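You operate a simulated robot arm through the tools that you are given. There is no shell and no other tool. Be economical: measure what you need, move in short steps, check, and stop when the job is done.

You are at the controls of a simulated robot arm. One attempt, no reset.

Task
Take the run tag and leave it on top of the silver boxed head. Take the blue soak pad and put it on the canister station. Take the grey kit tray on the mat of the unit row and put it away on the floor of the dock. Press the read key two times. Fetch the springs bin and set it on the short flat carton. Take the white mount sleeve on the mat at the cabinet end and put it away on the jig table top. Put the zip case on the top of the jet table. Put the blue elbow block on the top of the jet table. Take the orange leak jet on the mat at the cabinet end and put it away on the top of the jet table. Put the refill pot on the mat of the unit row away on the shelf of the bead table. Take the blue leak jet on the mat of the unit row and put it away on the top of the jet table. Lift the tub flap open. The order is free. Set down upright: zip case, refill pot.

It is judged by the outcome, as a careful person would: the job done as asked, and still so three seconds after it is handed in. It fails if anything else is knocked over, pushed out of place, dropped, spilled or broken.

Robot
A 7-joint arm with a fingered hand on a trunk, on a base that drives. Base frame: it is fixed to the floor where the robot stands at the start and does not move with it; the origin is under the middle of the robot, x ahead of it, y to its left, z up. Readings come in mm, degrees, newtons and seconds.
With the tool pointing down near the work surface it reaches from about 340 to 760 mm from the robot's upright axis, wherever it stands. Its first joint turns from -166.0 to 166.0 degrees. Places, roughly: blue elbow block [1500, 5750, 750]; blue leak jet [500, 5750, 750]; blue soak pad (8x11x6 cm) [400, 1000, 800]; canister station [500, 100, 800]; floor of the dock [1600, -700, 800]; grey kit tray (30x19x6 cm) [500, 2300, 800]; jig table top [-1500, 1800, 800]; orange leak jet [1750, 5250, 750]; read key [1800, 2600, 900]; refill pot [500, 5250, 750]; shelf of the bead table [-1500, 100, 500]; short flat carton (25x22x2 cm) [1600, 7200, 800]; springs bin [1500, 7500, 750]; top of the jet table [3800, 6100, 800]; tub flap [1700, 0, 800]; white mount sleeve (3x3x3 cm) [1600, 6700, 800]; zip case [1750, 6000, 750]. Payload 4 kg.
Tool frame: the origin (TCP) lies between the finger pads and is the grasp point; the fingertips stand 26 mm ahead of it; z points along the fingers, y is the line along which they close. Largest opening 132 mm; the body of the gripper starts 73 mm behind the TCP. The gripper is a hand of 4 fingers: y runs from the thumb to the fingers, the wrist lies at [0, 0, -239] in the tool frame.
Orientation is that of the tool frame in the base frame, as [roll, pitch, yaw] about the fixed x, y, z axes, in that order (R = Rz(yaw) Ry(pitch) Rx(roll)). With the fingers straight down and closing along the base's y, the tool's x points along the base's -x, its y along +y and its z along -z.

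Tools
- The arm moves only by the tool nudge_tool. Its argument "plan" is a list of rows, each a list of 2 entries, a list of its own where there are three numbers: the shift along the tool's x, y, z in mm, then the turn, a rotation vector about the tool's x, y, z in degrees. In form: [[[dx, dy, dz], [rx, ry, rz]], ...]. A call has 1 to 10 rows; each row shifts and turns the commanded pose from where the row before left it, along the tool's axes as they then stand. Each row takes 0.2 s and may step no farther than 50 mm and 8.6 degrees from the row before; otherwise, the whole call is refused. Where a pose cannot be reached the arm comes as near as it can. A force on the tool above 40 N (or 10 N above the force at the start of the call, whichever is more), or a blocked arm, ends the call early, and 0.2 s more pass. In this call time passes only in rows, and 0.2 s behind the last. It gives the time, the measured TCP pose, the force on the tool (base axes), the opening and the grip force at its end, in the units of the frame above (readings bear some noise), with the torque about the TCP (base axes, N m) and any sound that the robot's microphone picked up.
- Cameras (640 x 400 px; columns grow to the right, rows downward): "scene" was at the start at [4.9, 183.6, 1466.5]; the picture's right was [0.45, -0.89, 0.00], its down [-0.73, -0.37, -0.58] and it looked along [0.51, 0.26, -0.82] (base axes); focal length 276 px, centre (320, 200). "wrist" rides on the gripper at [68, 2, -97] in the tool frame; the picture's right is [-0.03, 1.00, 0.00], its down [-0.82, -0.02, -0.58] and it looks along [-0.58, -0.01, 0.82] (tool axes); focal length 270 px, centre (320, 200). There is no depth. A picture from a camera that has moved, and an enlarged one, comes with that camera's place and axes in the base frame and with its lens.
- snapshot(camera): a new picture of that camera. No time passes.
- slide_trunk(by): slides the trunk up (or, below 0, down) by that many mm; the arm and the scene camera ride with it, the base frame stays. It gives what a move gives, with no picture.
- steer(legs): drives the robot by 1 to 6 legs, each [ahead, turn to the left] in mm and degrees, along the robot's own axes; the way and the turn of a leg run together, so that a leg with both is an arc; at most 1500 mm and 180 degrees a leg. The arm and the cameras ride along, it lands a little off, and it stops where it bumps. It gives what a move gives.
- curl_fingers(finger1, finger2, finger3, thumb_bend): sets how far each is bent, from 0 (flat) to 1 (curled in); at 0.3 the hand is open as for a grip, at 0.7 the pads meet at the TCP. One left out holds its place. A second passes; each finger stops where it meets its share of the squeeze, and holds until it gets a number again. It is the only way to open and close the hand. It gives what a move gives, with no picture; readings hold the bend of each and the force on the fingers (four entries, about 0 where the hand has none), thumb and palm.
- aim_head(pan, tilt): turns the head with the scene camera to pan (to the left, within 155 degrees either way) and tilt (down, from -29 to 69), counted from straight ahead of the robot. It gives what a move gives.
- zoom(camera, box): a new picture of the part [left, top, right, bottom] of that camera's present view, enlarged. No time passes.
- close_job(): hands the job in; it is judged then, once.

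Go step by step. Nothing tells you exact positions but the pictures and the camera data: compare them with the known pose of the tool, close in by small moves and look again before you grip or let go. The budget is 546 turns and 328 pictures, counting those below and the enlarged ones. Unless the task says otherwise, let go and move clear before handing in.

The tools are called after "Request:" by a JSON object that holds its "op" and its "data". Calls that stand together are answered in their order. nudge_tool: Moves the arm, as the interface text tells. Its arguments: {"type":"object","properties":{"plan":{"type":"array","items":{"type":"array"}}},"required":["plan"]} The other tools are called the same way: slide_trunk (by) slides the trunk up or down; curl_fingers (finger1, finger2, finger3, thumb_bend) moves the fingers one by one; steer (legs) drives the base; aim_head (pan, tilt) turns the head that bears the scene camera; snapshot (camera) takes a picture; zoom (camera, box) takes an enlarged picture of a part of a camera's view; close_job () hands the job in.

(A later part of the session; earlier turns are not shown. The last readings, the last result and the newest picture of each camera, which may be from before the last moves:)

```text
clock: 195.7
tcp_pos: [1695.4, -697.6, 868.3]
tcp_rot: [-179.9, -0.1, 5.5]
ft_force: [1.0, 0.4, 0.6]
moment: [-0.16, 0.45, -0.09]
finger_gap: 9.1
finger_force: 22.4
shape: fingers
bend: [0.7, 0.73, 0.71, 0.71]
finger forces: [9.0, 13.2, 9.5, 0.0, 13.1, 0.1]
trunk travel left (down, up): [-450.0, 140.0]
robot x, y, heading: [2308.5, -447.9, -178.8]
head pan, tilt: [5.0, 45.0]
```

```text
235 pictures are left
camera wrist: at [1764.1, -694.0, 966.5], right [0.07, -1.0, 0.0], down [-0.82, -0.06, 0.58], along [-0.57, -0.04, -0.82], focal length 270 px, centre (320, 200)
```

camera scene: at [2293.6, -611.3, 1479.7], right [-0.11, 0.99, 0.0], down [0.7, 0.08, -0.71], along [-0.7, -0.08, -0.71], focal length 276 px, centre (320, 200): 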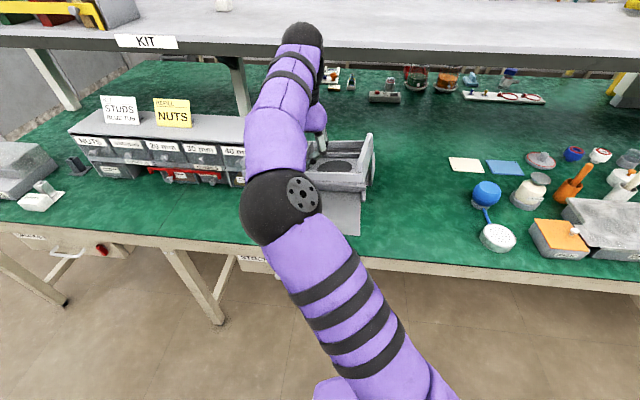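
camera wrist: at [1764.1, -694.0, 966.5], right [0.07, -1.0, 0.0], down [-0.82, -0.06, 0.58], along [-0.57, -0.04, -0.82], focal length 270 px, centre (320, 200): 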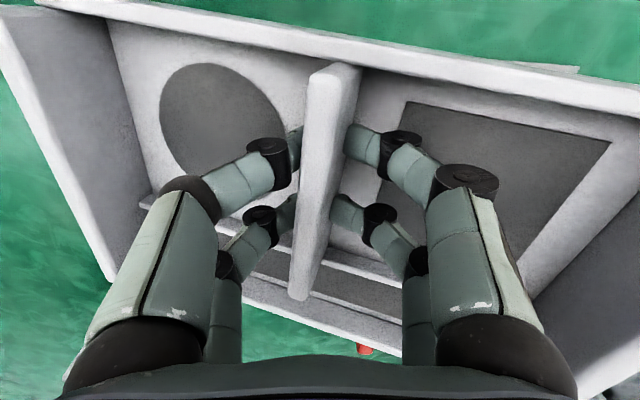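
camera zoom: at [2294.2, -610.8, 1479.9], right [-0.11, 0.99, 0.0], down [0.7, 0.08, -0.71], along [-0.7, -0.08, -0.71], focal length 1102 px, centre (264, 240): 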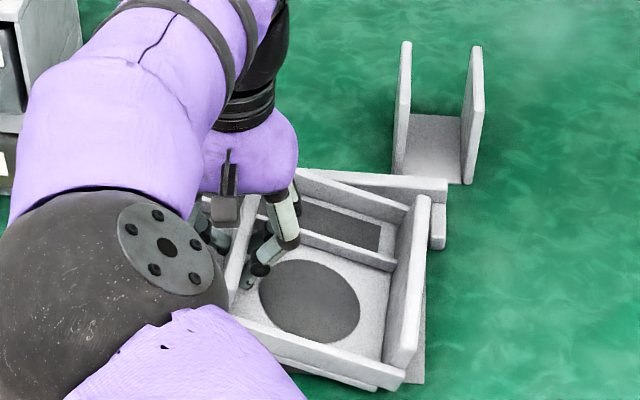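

The tray hangs rolled about 13° (image-right side low), so its low corner touched first. I raise and roll the hand to level the tray.

Request:
{"op": "nudge_tool", "data": {"plan": [[[0, 0, -49], [0, 0, 0]], [[0, 0, 0], [-6, 0, 0]], [[0, 0, 0], [-6, 0, 0]]]}}

Request:
{"op": "snapshot", "data": {"camera": "wrist"}}

Request:
{"op": "zoom", "data": {"camera": "scene", "box": [278, 140, 390, 240]}}

```text
clock: 196.5
tcp_pos: [1694.5, -696.8, 915.9]
tcp_rot: [168.1, -0.3, 5.5]
ft_force: [-0.6, -0.2, -4.5]
moment: [0.04, -0.18, 0.05]
finger_gap: 7.7
finger_force: 18.1
shape: fingers
bend: [0.67, 0.69, 0.71, 0.75]
finger forces: [10.7, 7.5, 5.9, 0.0, 12.2, 0.0]
trunk travel left (down, up): [-450.0, 140.0]
robot x, y, heading: [2308.1, -446.4, -178.5]
head pan, tilt: [5.0, 45.0]
```

```text
234 pictures are left
camera wrist: at [1760.2, -673.0, 1012.7], right [0.07, -0.98, 0.21], down [-0.83, 0.06, 0.56], along [-0.56, -0.21, -0.8], focal length 270 px, centre (320, 200)
```

wrist: 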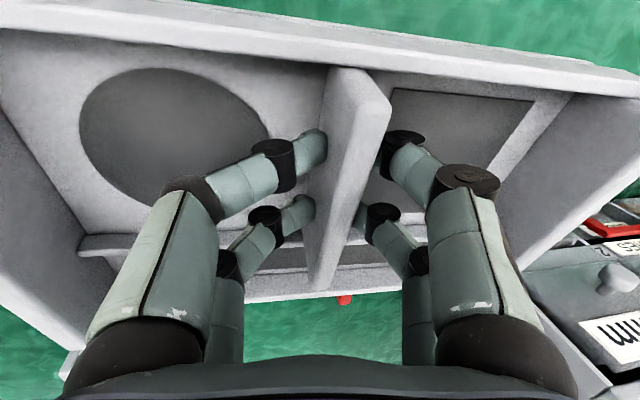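

```text
4.00 times, centred on (334, 190) of scene
camera zoom: at [2293.5, -611.1, 1479.7], right [-0.11, 0.99, 0.0], down [0.7, 0.08, -0.71], along [-0.7, -0.08, -0.71], focal length 1102 px, centre (264, 240)
```

zoom: 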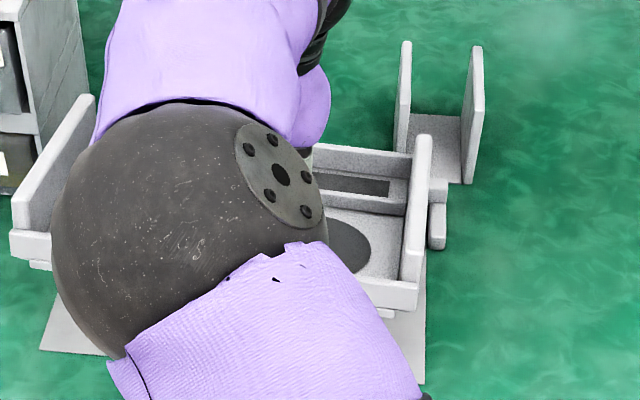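

Both tray ends are visible now: it needs about +7 mm in y and +4° yaw. I apply that and lower 20 mm.

Request:
{"op": "nudge_tool", "data": {"plan": [[[0, -7, -1.4], [0, 0, -4]], [[0, -4.2, 19.6], [0, 0, 0]]]}}

Request:
{"op": "zoom", "data": {"camera": "scene", "box": [262, 140, 390, 240]}}

Request:
{"op": "snapshot", "data": {"camera": "wrist"}}

```text
clock: 197.1
tcp_pos: [1693.4, -689.8, 897.3]
tcp_rot: [168.1, 0.6, 9.2]
ft_force: [0.3, -0.6, -3.5]
moment: [-0.02, -0.03, -0.03]
finger_gap: 7.4
finger_force: 18.2
shape: fingers
bend: [0.67, 0.7, 0.71, 0.75]
finger forces: [10.3, 7.7, 6.8, 0.0, 11.6, 0.0]
trunk travel left (down, up): [-450.0, 140.0]
robot x, y, heading: [2308.6, -449.5, -178.5]
head pan, tilt: [5.0, 45.0]
```

```text
4.00 times, centred on (326, 190) of scene
camera zoom: at [2293.8, -610.6, 1479.8], right [-0.11, 0.99, 0.0], down [0.7, 0.08, -0.71], along [-0.7, -0.08, -0.71], focal length 1102 px, centre (296, 240)
```

zoom: 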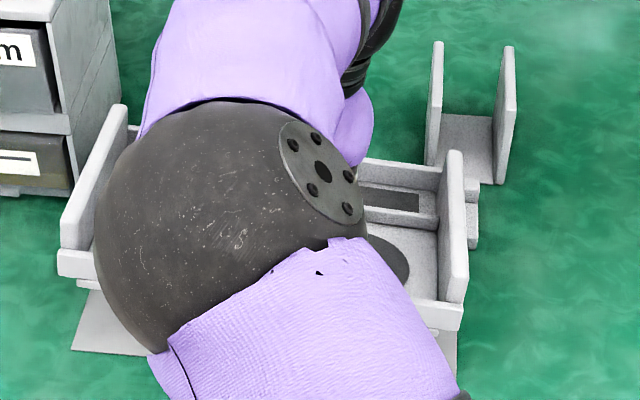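

```text
231 pictures are left
camera wrist: at [1759.1, -659.8, 992.9], right [0.14, -0.97, 0.21], down [-0.82, 0.01, 0.57], along [-0.55, -0.25, -0.8], focal length 270 px, centre (320, 200)
```

wrist: 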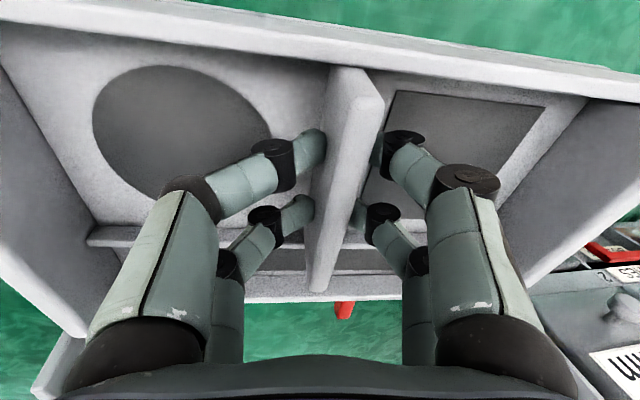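

Request:
{"op": "nudge_tool", "data": {"plan": [[[0, -4.2, 19.6], [0, 0, 0]]]}}

Request:
{"op": "nudge_tool", "data": {"plan": [[[0, -2.1, 9.8], [0, 0, 0]]]}}

Request:
{"op": "zoom", "data": {"camera": "scene", "box": [262, 140, 390, 240]}}

```text
clock: 197.5
tcp_pos: [1694.5, -688.7, 877.4]
tcp_rot: [168.1, 0.6, 9.4]
ft_force: [-0.6, -0.3, -1.9]
moment: [-0.15, 0.25, -0.11]
finger_gap: 8.4
finger_force: 19.3
shape: fingers
bend: [0.68, 0.71, 0.71, 0.73]
finger forces: [9.4, 9.9, 8.8, 0.1, 11.4, 0.1]
trunk travel left (down, up): [-450.0, 140.0]
robot x, y, heading: [2314.1, -448.3, -178.5]
head pan, tilt: [5.0, 45.0]
```

```text
clock: 197.9
tcp_pos: [1694.2, -687.7, 868.0]
tcp_rot: [168.0, 0.8, 9.3]
ft_force: [0.2, 0.8, 2.4]
moment: [-0.11, 0.51, -0.09]
finger_gap: 8.4
finger_force: 19.7
shape: fingers
bend: [0.68, 0.72, 0.72, 0.72]
finger forces: [7.9, 12.3, 9.9, 0.0, 10.7, 0.1]
trunk travel left (down, up): [-450.0, 140.0]
robot x, y, heading: [2310.0, -452.8, -178.5]
head pan, tilt: [5.0, 45.0]
```

```text
4.00 times, centred on (326, 190) of scene
camera zoom: at [2294.4, -610.6, 1479.9], right [-0.11, 0.99, 0.0], down [0.7, 0.08, -0.71], along [-0.7, -0.08, -0.71], focal length 1102 px, centre (296, 240)
```

zoom: 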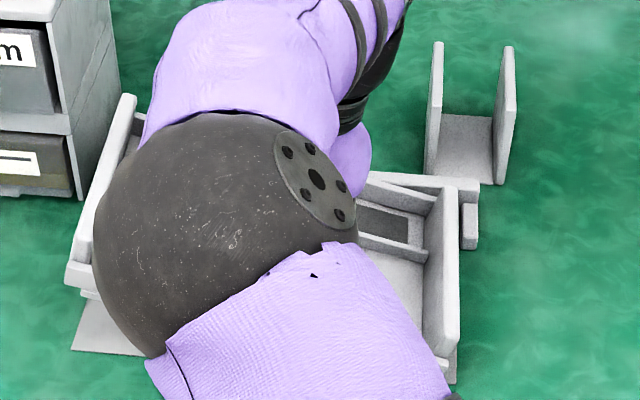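

Contact again at the rear near the latch. I raise, move 18 mm toward me, add 4° yaw, and retry.

Request:
{"op": "nudge_tool", "data": {"plan": [[[0, 6.3, -29.4], [0, 0, 0]], [[18, 0, 0], [0, 0, -4]]]}}

Request:
{"op": "zoom", "data": {"camera": "scene", "box": [262, 140, 390, 240]}}

Request:
{"op": "snapshot", "data": {"camera": "wrist"}}

```text
clock: 198.5
tcp_pos: [1711.8, -685.5, 897.4]
tcp_rot: [168.2, 1.4, 13.2]
ft_force: [-0.8, -0.3, -5.2]
moment: [-0.01, -0.11, -0.01]
finger_gap: 7.3
finger_force: 18.4
shape: fingers
bend: [0.68, 0.68, 0.71, 0.76]
finger forces: [11.1, 7.2, 6.4, 0.0, 12.0, 0.0]
trunk travel left (down, up): [-450.0, 140.0]
robot x, y, heading: [2308.5, -450.9, -178.4]
head pan, tilt: [5.0, 45.0]
```

```text
4.00 times, centred on (326, 190) of scene
camera zoom: at [2293.8, -610.8, 1479.7], right [-0.11, 0.99, 0.0], down [0.7, 0.08, -0.71], along [-0.7, -0.08, -0.71], focal length 1102 px, centre (296, 240)
```

zoom: 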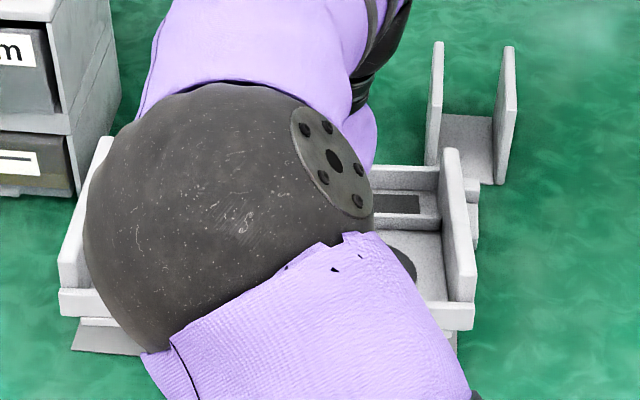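

```text
228 pictures are left
camera wrist: at [1776.3, -651.8, 992.3], right [0.21, -0.96, 0.2], down [-0.81, -0.05, 0.58], along [-0.55, -0.29, -0.79], focal length 270 px, centre (320, 200)
```

wrist: 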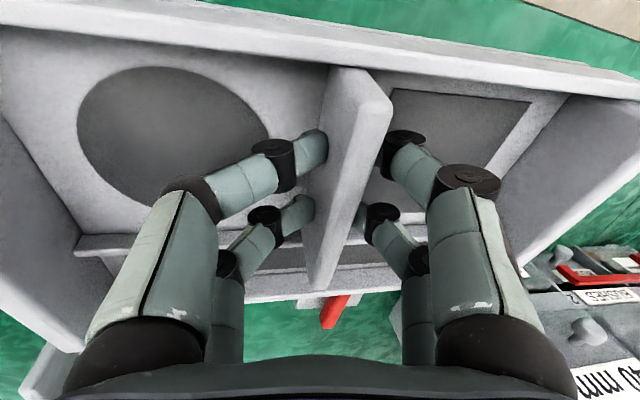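

Request:
{"op": "nudge_tool", "data": {"plan": [[[0, 8.5, 1.8], [0, 0, 2]], [[0, -4.2, 19.6], [0, 0, 0]]]}}

Request:
{"op": "nudge_tool", "data": {"plan": [[[0, -2.1, 9.8], [0, 0, 0]]]}}

Request:
{"op": "zoom", "data": {"camera": "scene", "box": [262, 140, 390, 240]}}

Request:
{"op": "snapshot", "data": {"camera": "wrist"}}

```text
clock: 199.1
tcp_pos: [1713.1, -694.9, 875.6]
tcp_rot: [168.2, 1.0, 11.3]
ft_force: [0.3, -0.6, -4.0]
moment: [0.01, -0.17, -0.01]
finger_gap: 7.4
finger_force: 18.8
shape: fingers
bend: [0.68, 0.68, 0.71, 0.76]
finger forces: [10.7, 7.9, 6.2, 0.0, 12.3, 0.0]
trunk travel left (down, up): [-450.0, 140.0]
robot x, y, heading: [2315.0, -449.2, -178.6]
head pan, tilt: [5.0, 45.0]
```

```text
clock: 199.5
tcp_pos: [1714.7, -694.6, 865.4]
tcp_rot: [168.2, 1.0, 11.2]
ft_force: [-0.2, 0.2, -4.4]
moment: [0.02, -0.16, 0.02]
finger_gap: 7.1
finger_force: 18.1
shape: fingers
bend: [0.68, 0.68, 0.71, 0.76]
finger forces: [10.8, 7.5, 6.2, 0.1, 12.2, 0.1]
trunk travel left (down, up): [-450.0, 140.0]
robot x, y, heading: [2307.6, -445.3, -178.6]
head pan, tilt: [5.0, 45.0]
```

```text
4.00 times, centred on (326, 190) of scene
camera zoom: at [2293.8, -610.9, 1479.7], right [-0.11, 0.99, 0.0], down [0.7, 0.08, -0.71], along [-0.7, -0.08, -0.71], focal length 1102 px, centre (296, 240)
```

zoom: 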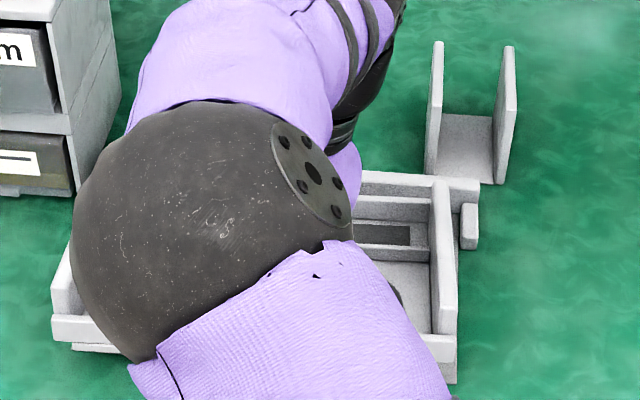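

```text
226 pictures are left
camera wrist: at [1779.8, -663.1, 961.5], right [0.17, -0.96, 0.21], down [-0.82, -0.02, 0.58], along [-0.55, -0.27, -0.79], focal length 270 px, centre (320, 200)
```

wrist: 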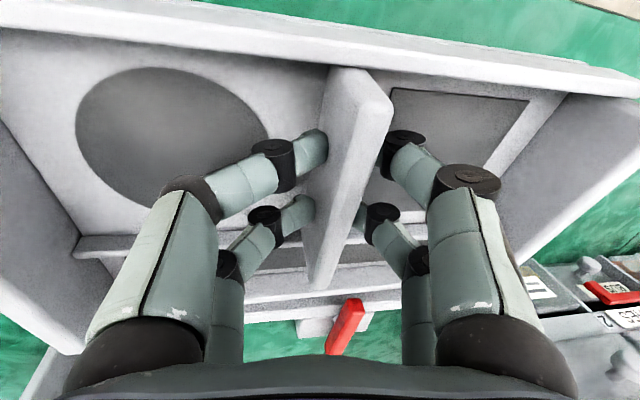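

Clear of the latch and centred between stops. I trim yaw 2° and lower to the floor.

Request:
{"op": "nudge_tool", "data": {"plan": [[[-4, -4.2, 19.6], [0, 0, 2]], [[0, -1, 5], [0, 0, 0]], [[0, -1, 5], [0, 0, 0]]]}}

Request:
{"op": "zoom", "data": {"camera": "scene", "box": [262, 140, 390, 240]}}

Request:
{"op": "snapshot", "data": {"camera": "wrist"}}

```text
clock: 200.3
tcp_pos: [1709.9, -696.1, 838.1]
tcp_rot: [168.1, 0.7, 9.5]
ft_force: [3.6, 2.3, 0.1]
moment: [0.0, 0.32, 0.1]
finger_gap: 7.6
finger_force: 19.8
shape: fingers
bend: [0.68, 0.7, 0.72, 0.74]
finger forces: [8.7, 10.0, 8.1, 0.0, 11.8, 0.0]
trunk travel left (down, up): [-450.0, 140.0]
robot x, y, heading: [2314.5, -449.4, -178.7]
head pan, tilt: [5.0, 45.0]
```

```text
4.00 times, centred on (326, 190) of scene
camera zoom: at [2294.4, -610.7, 1479.8], right [-0.11, 0.99, 0.0], down [0.7, 0.08, -0.71], along [-0.7, -0.08, -0.71], focal length 1102 px, centre (296, 240)
```

zoom: 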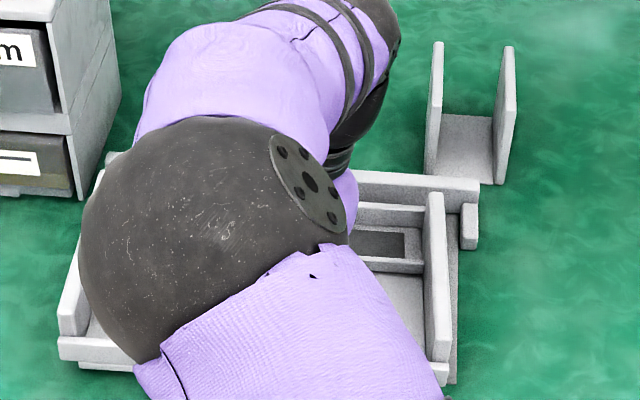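

```text
224 pictures are left
camera wrist: at [1774.9, -666.7, 933.1], right [0.14, -0.97, 0.21], down [-0.82, 0.01, 0.57], along [-0.55, -0.25, -0.8], focal length 270 px, centre (320, 200)
```

wrist: 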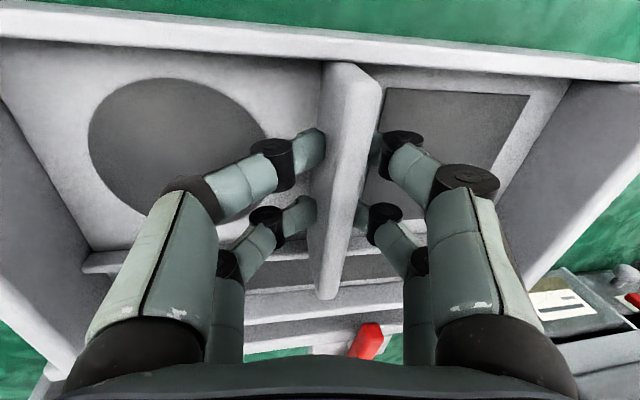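

Nearly down and inside the stops. I press down a few mm more to seat it.

Request:
{"op": "nudge_tool", "data": {"plan": [[[0, -2.6, 2], [0, 0, 0]], [[0, -0.6, 3], [0, 0, 0]]]}}

Request:
{"op": "zoom", "data": {"camera": "scene", "box": [262, 140, 390, 240]}}

```text
clock: 200.9
tcp_pos: [1708.6, -693.0, 830.6]
tcp_rot: [168.1, 0.8, 9.3]
ft_force: [0.9, -0.6, 3.3]
moment: [-0.07, 0.38, 0.03]
finger_gap: 7.7
finger_force: 19.2
shape: fingers
bend: [0.67, 0.71, 0.73, 0.74]
finger forces: [9.1, 10.6, 8.8, 0.1, 10.1, 0.1]
trunk travel left (down, up): [-450.0, 140.0]
robot x, y, heading: [2310.5, -448.7, -178.6]
head pan, tilt: [5.0, 45.0]
```

```text
4.00 times, centred on (326, 190) of scene
camera zoom: at [2294.5, -610.8, 1479.9], right [-0.11, 0.99, 0.0], down [0.7, 0.08, -0.71], along [-0.7, -0.08, -0.71], focal length 1102 px, centre (296, 240)
```

zoom: 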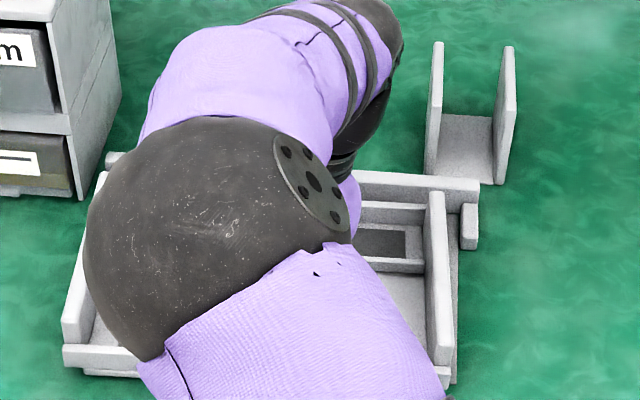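

Request:
{"op": "curl_fingers", "data": {"finger1": 0.55, "finger2": 0.55, "finger3": 0.55, "thumb_bend": 0.55}}

Request:
{"op": "nudge_tool", "data": {"plan": [[[0, 0, -40], [0, 0, 0]], [[0, 0, -49], [0, 0, 0]], [[0, 0, -49], [0, 0, 0]], [[0, 0, -49], [6, 0, 0]], [[0, 0, 0], [6, 0, 0]], [[40, 0, 0], [0, 0, 0]], [[40, 0, 0], [0, 0, 0]]]}}

Request:
{"op": "snapshot", "data": {"camera": "wrist"}}

Request:
{"op": "snapshot", "data": {"camera": "scene"}}

```text
clock: 201.9
tcp_pos: [1709.8, -692.6, 831.1]
tcp_rot: [168.1, 0.7, 9.4]
ft_force: [0.3, -0.2, 1.7]
moment: [0.03, 0.02, 0.03]
finger_gap: 48.4
finger_force: 0.7
shape: fingers
bend: [0.55, 0.55, 0.56, 0.55]
finger forces: [0.0, 0.0, 1.3, 0.0, 0.1, 0.0]
trunk travel left (down, up): [-450.0, 140.0]
robot x, y, heading: [2313.7, -447.5, -178.7]
head pan, tilt: [5.0, 45.0]
```

```text
clock: 203.5
tcp_pos: [1784.6, -642.0, 1011.7]
tcp_rot: [-179.9, 0.7, 9.5]
ft_force: [-0.4, -0.6, -0.8]
moment: [-0.05, 0.04, 0.04]
finger_gap: 48.4
finger_force: 0.2
shape: fingers
bend: [0.55, 0.55, 0.55, 0.55]
finger forces: [0.1, 0.1, 0.0, 0.1, 0.0, 0.0]
trunk travel left (down, up): [-450.0, 140.0]
robot x, y, heading: [2311.5, -450.4, -178.7]
head pan, tilt: [5.0, 45.0]
```

```text
222 pictures are left
camera wrist: at [1852.8, -634.3, 1109.5], right [0.14, -0.99, 0.0], down [-0.8, -0.11, 0.59], along [-0.58, -0.08, -0.81], focal length 270 px, centre (320, 200)
```

wrist: 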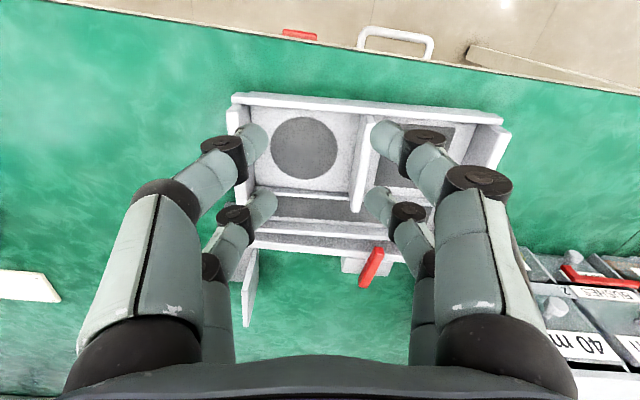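

```text
221 pictures are left
camera scene: at [2294.3, -610.6, 1479.8], right [-0.11, 0.99, 0.0], down [0.7, 0.08, -0.71], along [-0.7, -0.08, -0.71], focal length 276 px, centre (320, 200)
```

scene: 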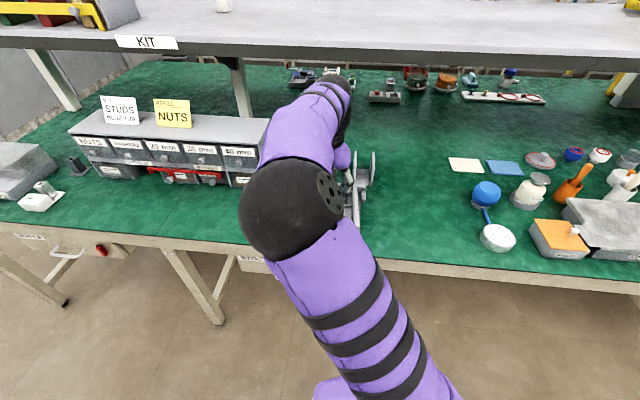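

The tray sits in the dock. Next is the tub flap, the orange lid near (1725,23). I retract and drive along.

Request:
{"op": "nudge_tool", "data": {"plan": [[[32, -36, 0], [0, 0, 0]], [[32, -36, 0], [0, 0, 0]], [[32, -36, -10], [0, 0, 0]], [[32, -36, -10], [0, 0, 4]], [[0, -17, -20], [0, 0, 5]]]}}

Request:
{"op": "aim_head", "data": {"pan": 15, "tilt": 45}}

Request:
{"op": "zoom", "data": {"camera": "scene", "box": [200, 80, 480, 255]}}

Request:
{"op": "steer", "data": {"legs": [[-60, 0], [0, -91.3], [620, 0], [0, 90]]}}

Request:
{"op": "aim_head", "data": {"pan": 0, "tilt": 45}}

Request:
{"op": "snapshot", "data": {"camera": "scene"}}

```text
clock: 204.7
tcp_pos: [1887.2, -463.6, 1049.8]
tcp_rot: [-180.0, 0.5, 0.2]
ft_force: [-0.2, -0.4, 0.4]
moment: [0.0, 0.01, -0.01]
finger_gap: 48.8
finger_force: 0.0
shape: fingers
bend: [0.55, 0.55, 0.55, 0.55]
finger forces: [0.0, 0.0, 0.2, 0.0, 0.0, 0.1]
trunk travel left (down, up): [-450.0, 140.0]
robot x, y, heading: [2311.0, -445.6, -178.7]
head pan, tilt: [5.0, 45.0]
```

```text
clock: 205.4
tcp_pos: [1887.4, -461.4, 1050.0]
tcp_rot: [-179.9, 0.7, 0.4]
ft_force: [0.1, 0.2, 0.5]
moment: [-0.02, -0.01, -0.03]
finger_gap: 48.4
finger_force: 0.0
shape: fingers
bend: [0.55, 0.55, 0.55, 0.55]
finger forces: [0.1, 0.1, 0.0, 0.1, 0.0, 0.0]
trunk travel left (down, up): [-450.0, 140.0]
robot x, y, heading: [2313.2, -447.6, -178.8]
head pan, tilt: [15.0, 45.0]
```

```text
2.29 times, centred on (340, 168) of scene
camera zoom: at [2296.9, -624.6, 1479.8], right [-0.28, 0.96, 0.0], down [0.68, 0.2, -0.71], along [-0.68, -0.2, -0.71], focal length 630 px, centre (274, 274)
```

zoom: 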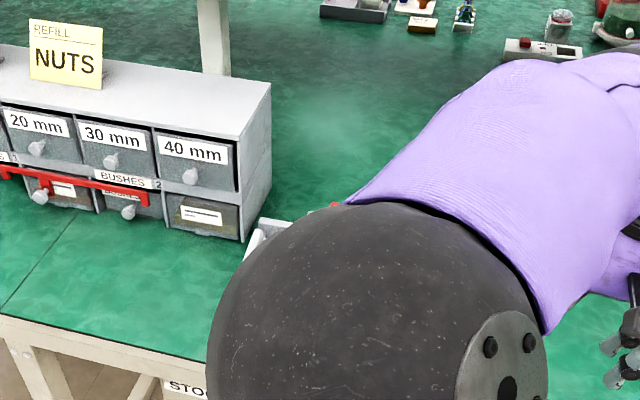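

```text
clock: 217.2
tcp_pos: [1953.9, 170.4, 1050.4]
tcp_rot: [-179.9, 0.6, -1.4]
ft_force: [-0.1, 0.2, 0.3]
moment: [0.0, 0.0, 0.0]
finger_gap: 48.5
finger_force: 0.2
shape: fingers
bend: [0.55, 0.55, 0.55, 0.55]
finger forces: [0.0, 0.0, 0.0, 0.0, 0.1, 0.0]
trunk travel left (down, up): [-450.0, 140.0]
robot x, y, heading: [2378.6, 171.9, 179.8]
head pan, tilt: [15.0, 45.0]
```

```text
clock: 218.0
tcp_pos: [1953.0, 170.1, 1050.1]
tcp_rot: [-179.8, 0.6, -1.4]
ft_force: [0.0, -0.2, 0.7]
moment: [0.02, -0.01, -0.01]
finger_gap: 48.7
finger_force: 0.2
shape: fingers
bend: [0.55, 0.55, 0.55, 0.55]
finger forces: [0.0, 0.1, 0.0, 0.0, 0.0, 0.0]
trunk travel left (down, up): [-450.0, 140.0]
robot x, y, heading: [2378.5, 174.3, 179.7]
head pan, tilt: [0.0, 45.0]
```

```text
219 pictures are left
camera scene: at [2356.2, 17.6, 1479.8], right [0.01, 1.0, 0.0], down [0.71, 0.0, -0.71], along [-0.71, 0.0, -0.71], focal length 276 px, centre (320, 200)
```

scene: 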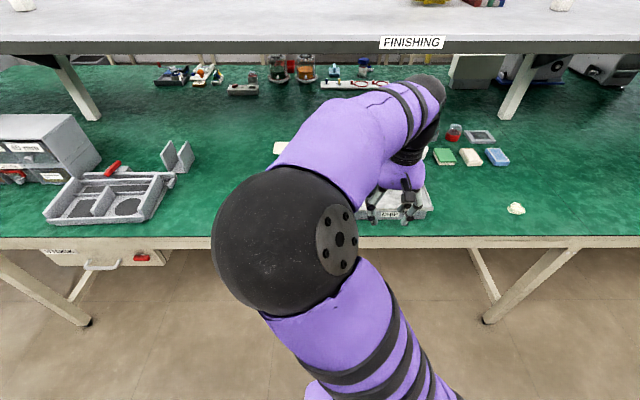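

The tray sits well in the dock. I zoom there once and check the tub with the wrist camera.

Request:
{"op": "zoom", "data": {"camera": "scene", "box": [20, 100, 220, 250]}}

Request:
{"op": "nudge_tool", "data": {"plan": [[[-25, 40, 0], [0, 0, 0]], [[-25, 40, 0], [0, 0, 0]], [[-25, 40, 0], [0, 0, 0]], [[-20, 30, 0], [0, 0, 0]]]}}

Request:
{"op": "snapshot", "data": {"camera": "wrist"}}

Request:
{"op": "snapshot", "data": {"camera": "scene"}}

```text
2.67 times, centred on (120, 175) of scene
camera zoom: at [2356.2, 17.6, 1479.8], right [0.01, 1.0, 0.0], down [0.71, 0.0, -0.71], along [-0.71, 0.0, -0.71], focal length 735 px, centre (853, 267)
```

zoom: 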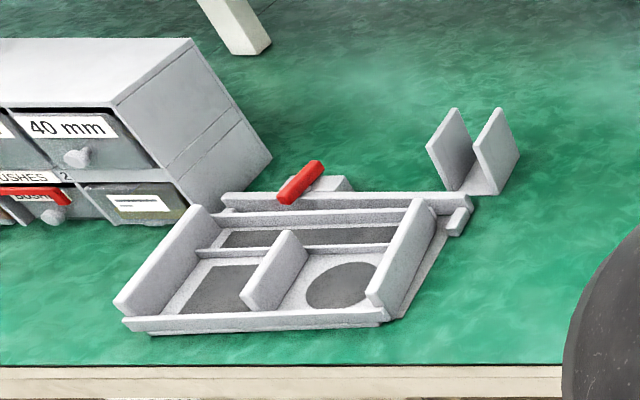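

```text
clock: 219.0
tcp_pos: [1856.1, 23.5, 1051.7]
tcp_rot: [180.0, 0.6, -1.5]
ft_force: [-0.1, -0.3, 0.3]
moment: [0.01, -0.01, 0.0]
finger_gap: 48.7
finger_force: 0.0
shape: fingers
bend: [0.55, 0.55, 0.55, 0.55]
finger forces: [0.1, 0.0, 0.0, 0.0, 0.0, 0.0]
trunk travel left (down, up): [-450.0, 140.0]
robot x, y, heading: [2379.0, 173.1, 179.8]
head pan, tilt: [0.0, 45.0]
```

```text
217 pictures are left
camera wrist: at [1924.4, 19.3, 1149.1], right [-0.05, -1.0, 0.0], down [-0.81, 0.04, 0.59], along [-0.59, 0.03, -0.81], focal length 270 px, centre (320, 200)
```

wrist: 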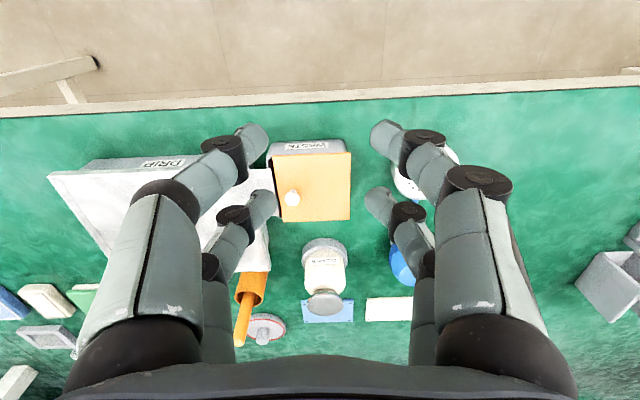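

```text
216 pictures are left
camera scene: at [2356.2, 17.6, 1479.8], right [0.01, 1.0, 0.0], down [0.71, 0.0, -0.71], along [-0.71, 0.0, -0.71], focal length 276 px, centre (320, 200)
```

scene: 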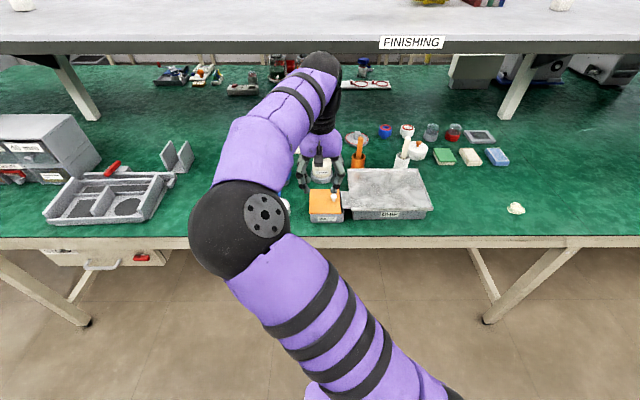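

Request:
{"op": "zoom", "data": {"camera": "scene", "box": [280, 170, 376, 230]}}

Request:
{"op": "zoom", "data": {"camera": "wrist", "box": [240, 120, 400, 240]}}

```text
6.67 times, centred on (328, 200) of scene
camera zoom: at [2356.2, 17.6, 1479.8], right [0.01, 1.0, 0.0], down [0.71, 0.0, -0.71], along [-0.71, 0.0, -0.71], focal length 1838 px, centre (267, 200)
```

zoom: 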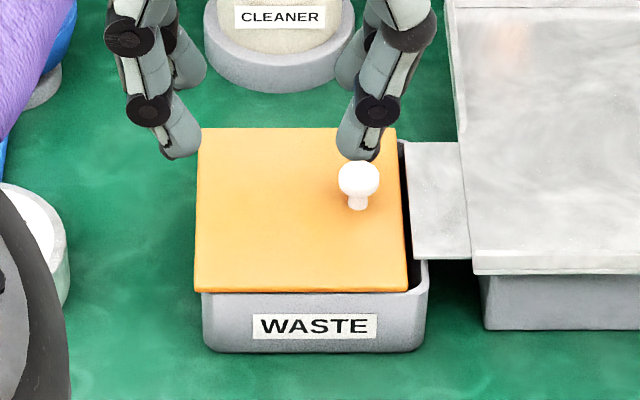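

```text
3.33 times, centred on (320, 180) of wrist
camera zoom: at [1924.4, 19.3, 1149.1], right [-0.05, -1.0, 0.0], down [-0.81, 0.04, 0.59], along [-0.59, 0.03, -0.81], focal length 901 px, centre (320, 267)
```

zoom: 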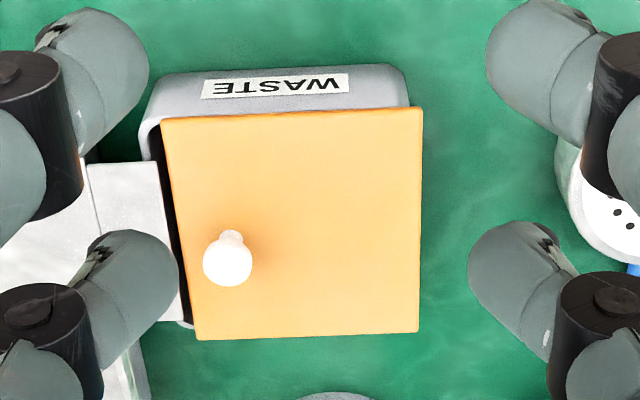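

The WASTE tub's orange flap is hinged on its −y edge (y≈−13), with a white knob near (1714,66,851). I turn the hand 90° so the thumb–finger 1 pair can pinch the knob along x.

Request:
{"op": "nudge_tool", "data": {"plan": [[[0, 0, 0], [0, 0, -8.4]], [[0, 0, 0], [0, 0, -8.4]], [[0, 0, 0], [0, 0, -8.4]], [[0, 0, 0], [0, 0, -8.4]], [[0, 0, 0], [0, 0, -8.4]], [[0, 0, 0], [0, 0, -8.4]], [[0, 0, 0], [0, 0, -8.4]], [[0, 0, 0], [0, 0, -8.4]], [[0, 0, 0], [0, 0, -8.4]], [[0, 0, 0], [0, 0, -8.4]]]}}

Request:
{"op": "nudge_tool", "data": {"plan": [[[0, 0, 0], [0, 0, -7.5]], [[5, -40, 0], [0, 0, 0]], [[5, -40, 0], [0, 0, 0]], [[5, -40, 0], [0, 0, 0]], [[5, -22, 0], [0, 0, 0]]]}}

Request:
{"op": "curl_fingers", "data": {"finger1": 0.5, "finger2": 0.35, "finger3": 0.35, "thumb_bend": 0.5}}

Request:
{"op": "snapshot", "data": {"camera": "wrist"}}

```text
clock: 221.2
tcp_pos: [1856.1, 22.3, 1052.1]
tcp_rot: [-179.4, 0.0, 82.7]
ft_force: [-0.3, -0.1, 0.6]
moment: [0.04, 0.03, 0.04]
finger_gap: 48.5
finger_force: 0.0
shape: fingers
bend: [0.55, 0.55, 0.55, 0.55]
finger forces: [0.0, 0.1, 0.1, 0.0, 0.0, 0.0]
trunk travel left (down, up): [-450.0, 140.0]
robot x, y, heading: [2377.5, 173.0, 179.6]
head pan, tilt: [0.0, 45.0]
```

```text
clock: 222.4
tcp_pos: [1713.7, 43.3, 1051.4]
tcp_rot: [-179.3, 0.0, 90.0]
ft_force: [-0.3, -0.4, 0.5]
moment: [-0.02, 0.01, 0.0]
finger_gap: 48.8
finger_force: 0.0
shape: fingers
bend: [0.55, 0.55, 0.55, 0.55]
finger forces: [0.0, 0.0, 0.0, 0.0, 0.0, 0.0]
trunk travel left (down, up): [-450.0, 140.0]
robot x, y, heading: [2378.1, 173.4, 179.8]
head pan, tilt: [0.0, 45.0]
```

```text
clock: 223.4
tcp_pos: [1713.6, 42.9, 1051.5]
tcp_rot: [-179.4, -0.1, 90.1]
ft_force: [-0.6, -0.1, 0.3]
moment: [0.01, -0.01, -0.05]
finger_gap: 65.4
finger_force: 0.1
shape: fingers
bend: [0.5, 0.35, 0.35, 0.5]
finger forces: [0.1, 0.0, 0.0, 0.1, 0.0, 0.0]
trunk travel left (down, up): [-450.0, 140.0]
robot x, y, heading: [2381.0, 170.9, 179.7]
head pan, tilt: [0.0, 45.0]
```

```text
213 pictures are left
camera wrist: at [1716.2, 110.5, 1151.0], right [1.0, -0.02, -0.01], down [-0.01, -0.82, 0.58], along [-0.02, -0.58, -0.82], focal length 270 px, centre (320, 200)
```

wrist: 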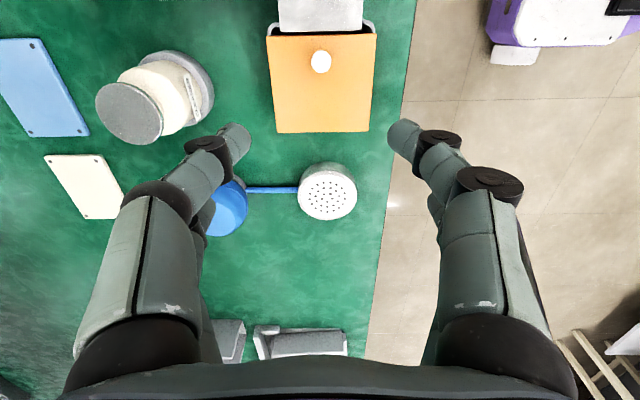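

Request:
{"op": "nudge_tool", "data": {"plan": [[[0, 0, 49], [0, 0, 0]], [[0, 0, 49], [0, 0, 0]], [[3, 0, 47], [0, 0, 0]]]}}

Request:
{"op": "snapshot", "data": {"camera": "wrist"}}

Request:
{"op": "zoom", "data": {"camera": "scene", "box": [280, 150, 376, 230]}}

```text
clock: 224.2
tcp_pos: [1711.9, 47.6, 907.1]
tcp_rot: [-179.4, 0.0, 90.1]
ft_force: [-0.6, 0.5, -0.1]
moment: [-0.01, 0.01, -0.01]
finger_gap: 65.5
finger_force: 0.1
shape: fingers
bend: [0.5, 0.35, 0.35, 0.5]
finger forces: [0.0, 0.1, 0.0, 0.1, 0.1, 0.1]
trunk travel left (down, up): [-450.0, 140.0]
robot x, y, heading: [2377.6, 175.7, 179.6]
head pan, tilt: [0.0, 45.0]
```

```text
212 pictures are left
camera wrist: at [1714.7, 114.4, 1006.9], right [1.0, -0.02, -0.01], down [-0.01, -0.82, 0.58], along [-0.02, -0.58, -0.82], focal length 270 px, centre (320, 200)
```

wrist: 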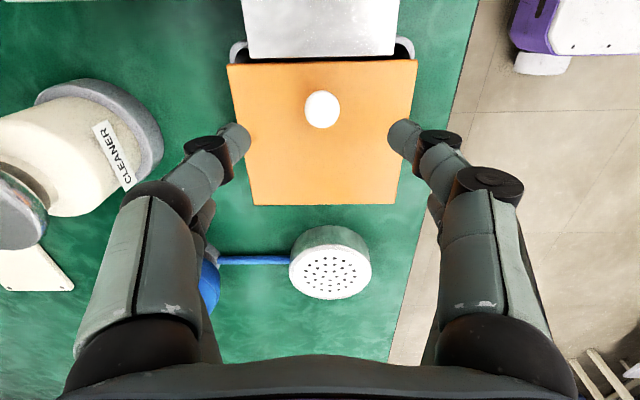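

```text
5.00 times, centred on (328, 190) of scene
camera zoom: at [2356.0, 17.6, 1479.8], right [0.01, 1.0, 0.0], down [0.71, 0.0, -0.71], along [-0.71, 0.0, -0.71], focal length 1378 px, centre (280, 250)
```

zoom: 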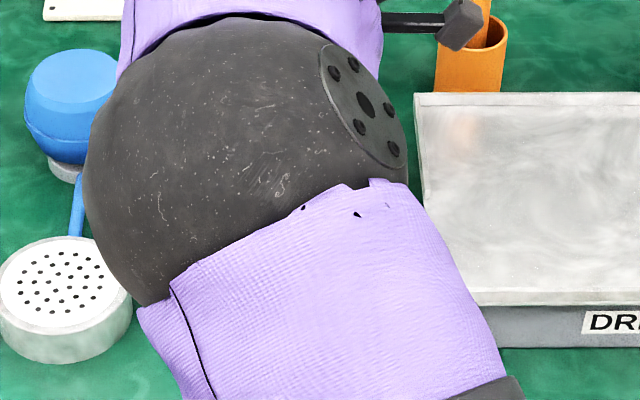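

Request:
{"op": "curl_fingers", "data": {"finger2": 0.5, "finger3": 0.5}}

Request:
{"op": "nudge_tool", "data": {"plan": [[[0, 0, 30], [0, 0, 0]], [[0, 0, 16], [0, 0, 0]]]}}

Request:
{"op": "curl_fingers", "data": {"finger1": 0.75, "thumb_bend": 0.75}}

Request:
{"op": "snapshot", "data": {"camera": "wrist"}}

```text
clock: 225.2
tcp_pos: [1712.1, 46.7, 908.7]
tcp_rot: [-179.5, 0.0, 90.1]
ft_force: [-0.7, 0.6, -0.4]
moment: [-0.01, 0.03, 0.0]
finger_gap: 65.5
finger_force: 0.1
shape: fingers
bend: [0.5, 0.5, 0.5, 0.5]
finger forces: [0.0, 0.0, 0.0, 0.0, 0.1, 0.1]
trunk travel left (down, up): [-450.0, 140.0]
robot x, y, heading: [2375.1, 171.3, 179.9]
head pan, tilt: [0.0, 45.0]
```

```text
clock: 225.8
tcp_pos: [1712.2, 46.8, 865.9]
tcp_rot: [-179.0, -0.1, 90.0]
ft_force: [-0.2, -0.2, 18.3]
moment: [-0.11, -0.81, 0.03]
finger_gap: 65.9
finger_force: 8.9
shape: fingers
bend: [0.51, 0.51, 0.5, 0.5]
finger forces: [6.0, 11.9, 0.1, 0.0, 0.0, 0.0]
trunk travel left (down, up): [-450.0, 140.0]
robot x, y, heading: [2378.3, 172.6, 179.6]
head pan, tilt: [0.0, 45.0]
```

```text
clock: 226.8
tcp_pos: [1712.2, 44.9, 865.9]
tcp_rot: [-179.1, 0.0, 90.2]
ft_force: [-5.0, 0.1, 29.5]
moment: [-0.66, -1.15, 0.19]
finger_gap: 14.3
finger_force: 25.2
shape: fingers
bend: [0.65, 0.56, 0.5, 0.68]
finger forces: [6.3, 31.0, 2.4, 0.0, 10.8, 0.0]
trunk travel left (down, up): [-450.0, 140.0]
robot x, y, heading: [2378.7, 171.7, 179.6]
head pan, tilt: [0.0, 45.0]
```

```text
210 pictures are left
camera wrist: at [1714.6, 114.1, 963.4], right [1.0, -0.02, -0.02], down [-0.01, -0.82, 0.58], along [-0.03, -0.58, -0.82], focal length 270 px, centre (320, 200)
```

wrist: 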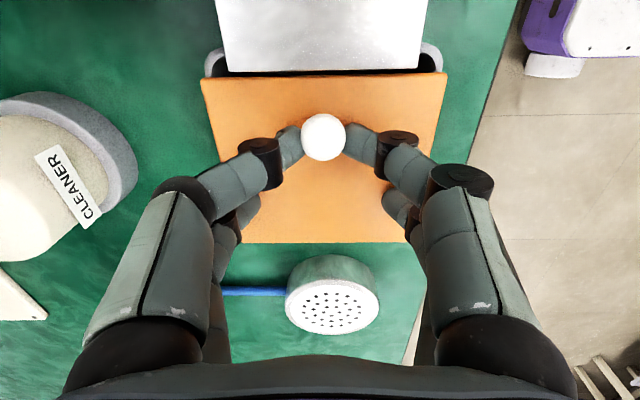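

The knob is pinched but the tips press on the flap. I start lifting along the hinge arc and then free the other two fingers.

Request:
{"op": "nudge_tool", "data": {"plan": [[[0, 0, -6], [0, 0, 0]], [[-5, 0, -13.6], [0, 0, 0]], [[-7.4, 0, -12.5], [0, 0, 0]]]}}

Request:
{"op": "snapshot", "data": {"camera": "wrist"}}

```text
clock: 227.6
tcp_pos: [1711.9, 33.3, 892.5]
tcp_rot: [-179.4, -0.1, 90.1]
ft_force: [-3.5, 2.3, 0.3]
moment: [0.07, 0.06, 0.1]
finger_gap: 13.4
finger_force: 8.2
shape: fingers
bend: [0.66, 0.5, 0.5, 0.68]
finger forces: [6.9, 0.1, 0.1, 0.0, 9.8, 0.1]
trunk travel left (down, up): [-450.0, 140.0]
robot x, y, heading: [2379.5, 172.2, 179.6]
head pan, tilt: [0.0, 45.0]
```

```text
209 pictures are left
camera wrist: at [1713.5, 101.0, 990.7], right [1.0, -0.02, -0.01], down [-0.01, -0.82, 0.58], along [-0.02, -0.58, -0.82], focal length 270 px, centre (320, 200)
```

wrist: 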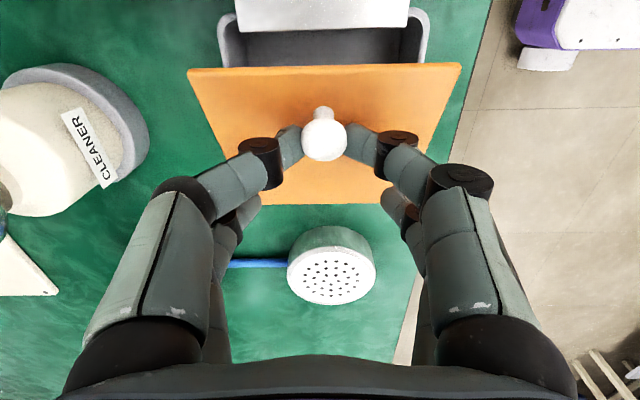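

The flap is lifting, so I continue along the arc.

Request:
{"op": "nudge_tool", "data": {"plan": [[[-9.3, 0, -11], [0, 0, 0]], [[-11.2, 0, -9.2], [0, 0, 0]], [[-12.5, 0, -7.1], [0, 0, 0]]]}}

Request:
{"op": "snapshot", "data": {"camera": "wrist"}}

```text
clock: 228.4
tcp_pos: [1711.5, -1.1, 919.3]
tcp_rot: [-179.4, -0.1, 90.1]
ft_force: [-2.3, -0.3, -3.2]
moment: [-0.06, 0.05, 0.07]
finger_gap: 13.4
finger_force: 8.5
shape: fingers
bend: [0.66, 0.5, 0.5, 0.68]
finger forces: [7.2, 0.0, 0.0, 0.1, 9.3, 0.0]
trunk travel left (down, up): [-450.0, 140.0]
robot x, y, heading: [2376.1, 171.3, 179.8]
head pan, tilt: [0.0, 45.0]
```

```text
208 pictures are left
camera wrist: at [1713.4, 66.6, 1019.0], right [1.0, -0.02, -0.01], down [-0.01, -0.82, 0.58], along [-0.02, -0.58, -0.82], focal length 270 px, centre (320, 200)
```

wrist: 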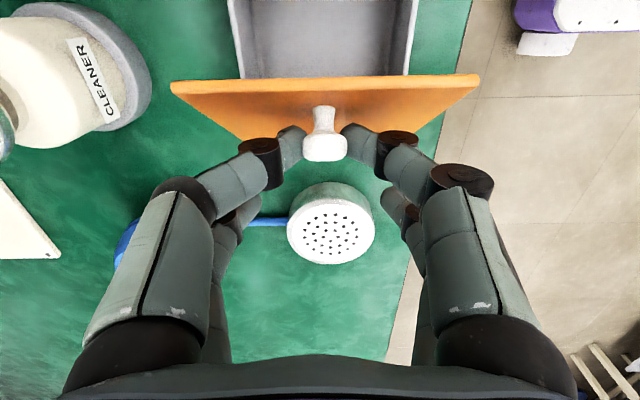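

Request:
{"op": "nudge_tool", "data": {"plan": [[[-13.6, 0, -4.9], [0, 0, 0]], [[-14.3, 0, -2.4], [0, 0, 0]], [[-14.5, 0, 0], [0, 0, 0]]]}}

Request:
{"op": "nudge_tool", "data": {"plan": [[[-14.3, 0, 2.6], [0, 0, 0]]]}}

Request:
{"op": "snapshot", "data": {"camera": "wrist"}}

```text
clock: 229.2
tcp_pos: [1710.3, -43.4, 926.7]
tcp_rot: [-179.4, 0.0, 90.0]
ft_force: [0.4, 1.7, -11.0]
moment: [-0.15, -0.01, 0.03]
finger_gap: 14.5
finger_force: 7.8
shape: fingers
bend: [0.64, 0.5, 0.5, 0.68]
finger forces: [8.0, 0.0, 0.0, 0.1, 8.8, 0.0]
trunk travel left (down, up): [-450.0, 140.0]
robot x, y, heading: [2378.4, 173.3, 179.7]
head pan, tilt: [0.0, 45.0]
```

```text
clock: 229.6
tcp_pos: [1710.7, -56.2, 924.4]
tcp_rot: [-179.5, -0.1, 90.0]
ft_force: [-0.8, 3.9, -12.1]
moment: [-0.14, 0.03, 0.07]
finger_gap: 15.0
finger_force: 9.2
shape: fingers
bend: [0.64, 0.5, 0.5, 0.68]
finger forces: [7.7, 0.0, 0.1, 0.0, 10.0, 0.0]
trunk travel left (down, up): [-450.0, 140.0]
robot x, y, heading: [2380.9, 172.5, 179.9]
head pan, tilt: [0.0, 45.0]
```

```text
207 pictures are left
camera wrist: at [1712.7, 11.8, 1024.4], right [1.0, -0.03, -0.01], down [-0.02, -0.82, 0.58], along [-0.02, -0.58, -0.82], focal length 270 px, centre (320, 200)
```

wrist: 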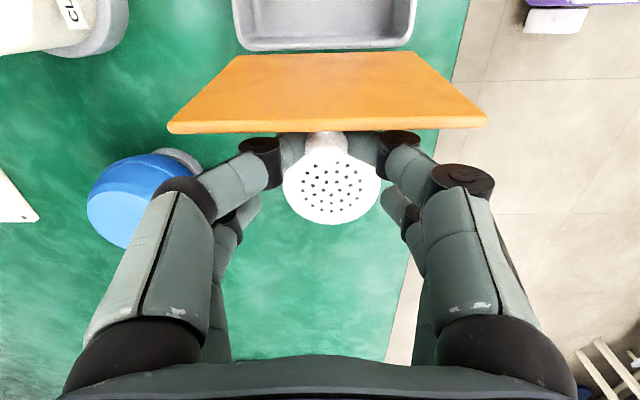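

Request:
{"op": "nudge_tool", "data": {"plan": [[[-6, 0, 6], [0, 0, 0]], [[-8, 0, 7], [0, 0, 0]]]}}

Request:
{"op": "snapshot", "data": {"camera": "wrist"}}

Request:
{"op": "snapshot", "data": {"camera": "scene"}}

```text
clock: 230.2
tcp_pos: [1711.7, -70.2, 915.3]
tcp_rot: [-179.0, -0.1, 90.1]
ft_force: [-4.0, 4.8, 5.4]
moment: [0.23, 0.02, 0.09]
finger_gap: 13.1
finger_force: 9.5
shape: fingers
bend: [0.66, 0.5, 0.5, 0.67]
finger forces: [7.5, 0.1, 0.1, 0.0, 10.9, 0.0]
trunk travel left (down, up): [-450.0, 140.0]
robot x, y, heading: [2375.5, 173.2, 179.6]
head pan, tilt: [0.0, 45.0]
```

```text
206 pictures are left
camera wrist: at [1713.5, -1.6, 1014.4], right [1.0, -0.02, -0.02], down [-0.01, -0.82, 0.58], along [-0.03, -0.58, -0.82], focal length 270 px, centre (320, 200)
```

wrist: 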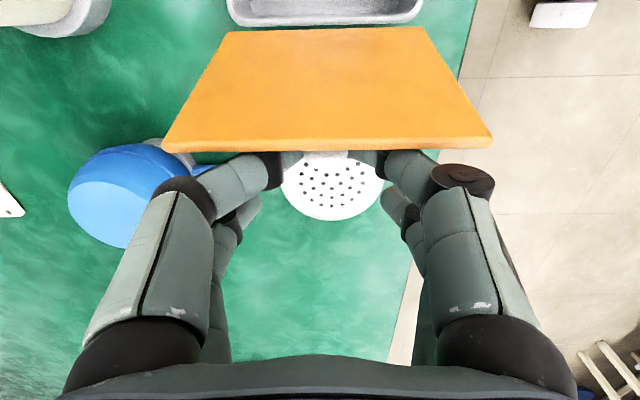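

```text
205 pictures are left
camera scene: at [2356.2, 18.5, 1480.2], right [0.01, 1.0, 0.0], down [0.71, 0.0, -0.71], along [-0.71, 0.0, -0.71], focal length 276 px, centre (320, 200)
```

scene: 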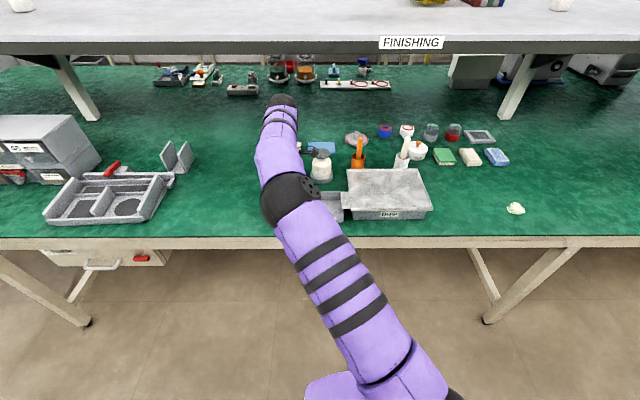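

The flap is past vertical (about 105°). I release gently and watch whether it stays.

Request:
{"op": "curl_fingers", "data": {"finger1": 0.55, "thumb_bend": 0.55}}

Request:
{"op": "snapshot", "data": {"camera": "wrist"}}

```text
clock: 231.2
tcp_pos: [1709.8, -70.0, 913.8]
tcp_rot: [-179.4, 0.0, 90.0]
ft_force: [0.1, 0.1, -0.5]
moment: [0.0, 0.02, 0.0]
finger_gap: 48.2
finger_force: 0.0
shape: fingers
bend: [0.55, 0.5, 0.5, 0.55]
finger forces: [0.1, 0.0, 0.0, 0.0, 0.1, 0.0]
trunk travel left (down, up): [-450.0, 140.0]
robot x, y, heading: [2379.6, 171.8, 179.5]
head pan, tilt: [0.0, 45.0]
```

```text
204 pictures are left
camera wrist: at [1713.9, -3.1, 1012.1], right [1.0, -0.02, -0.01], down [-0.01, -0.82, 0.58], along [-0.02, -0.58, -0.82], focal length 270 px, centre (320, 200)
```

wrist: 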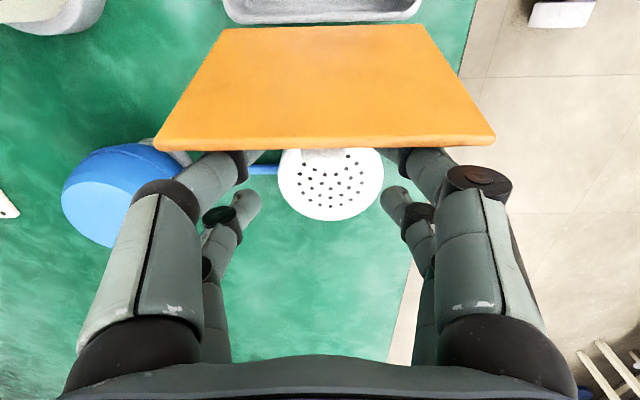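

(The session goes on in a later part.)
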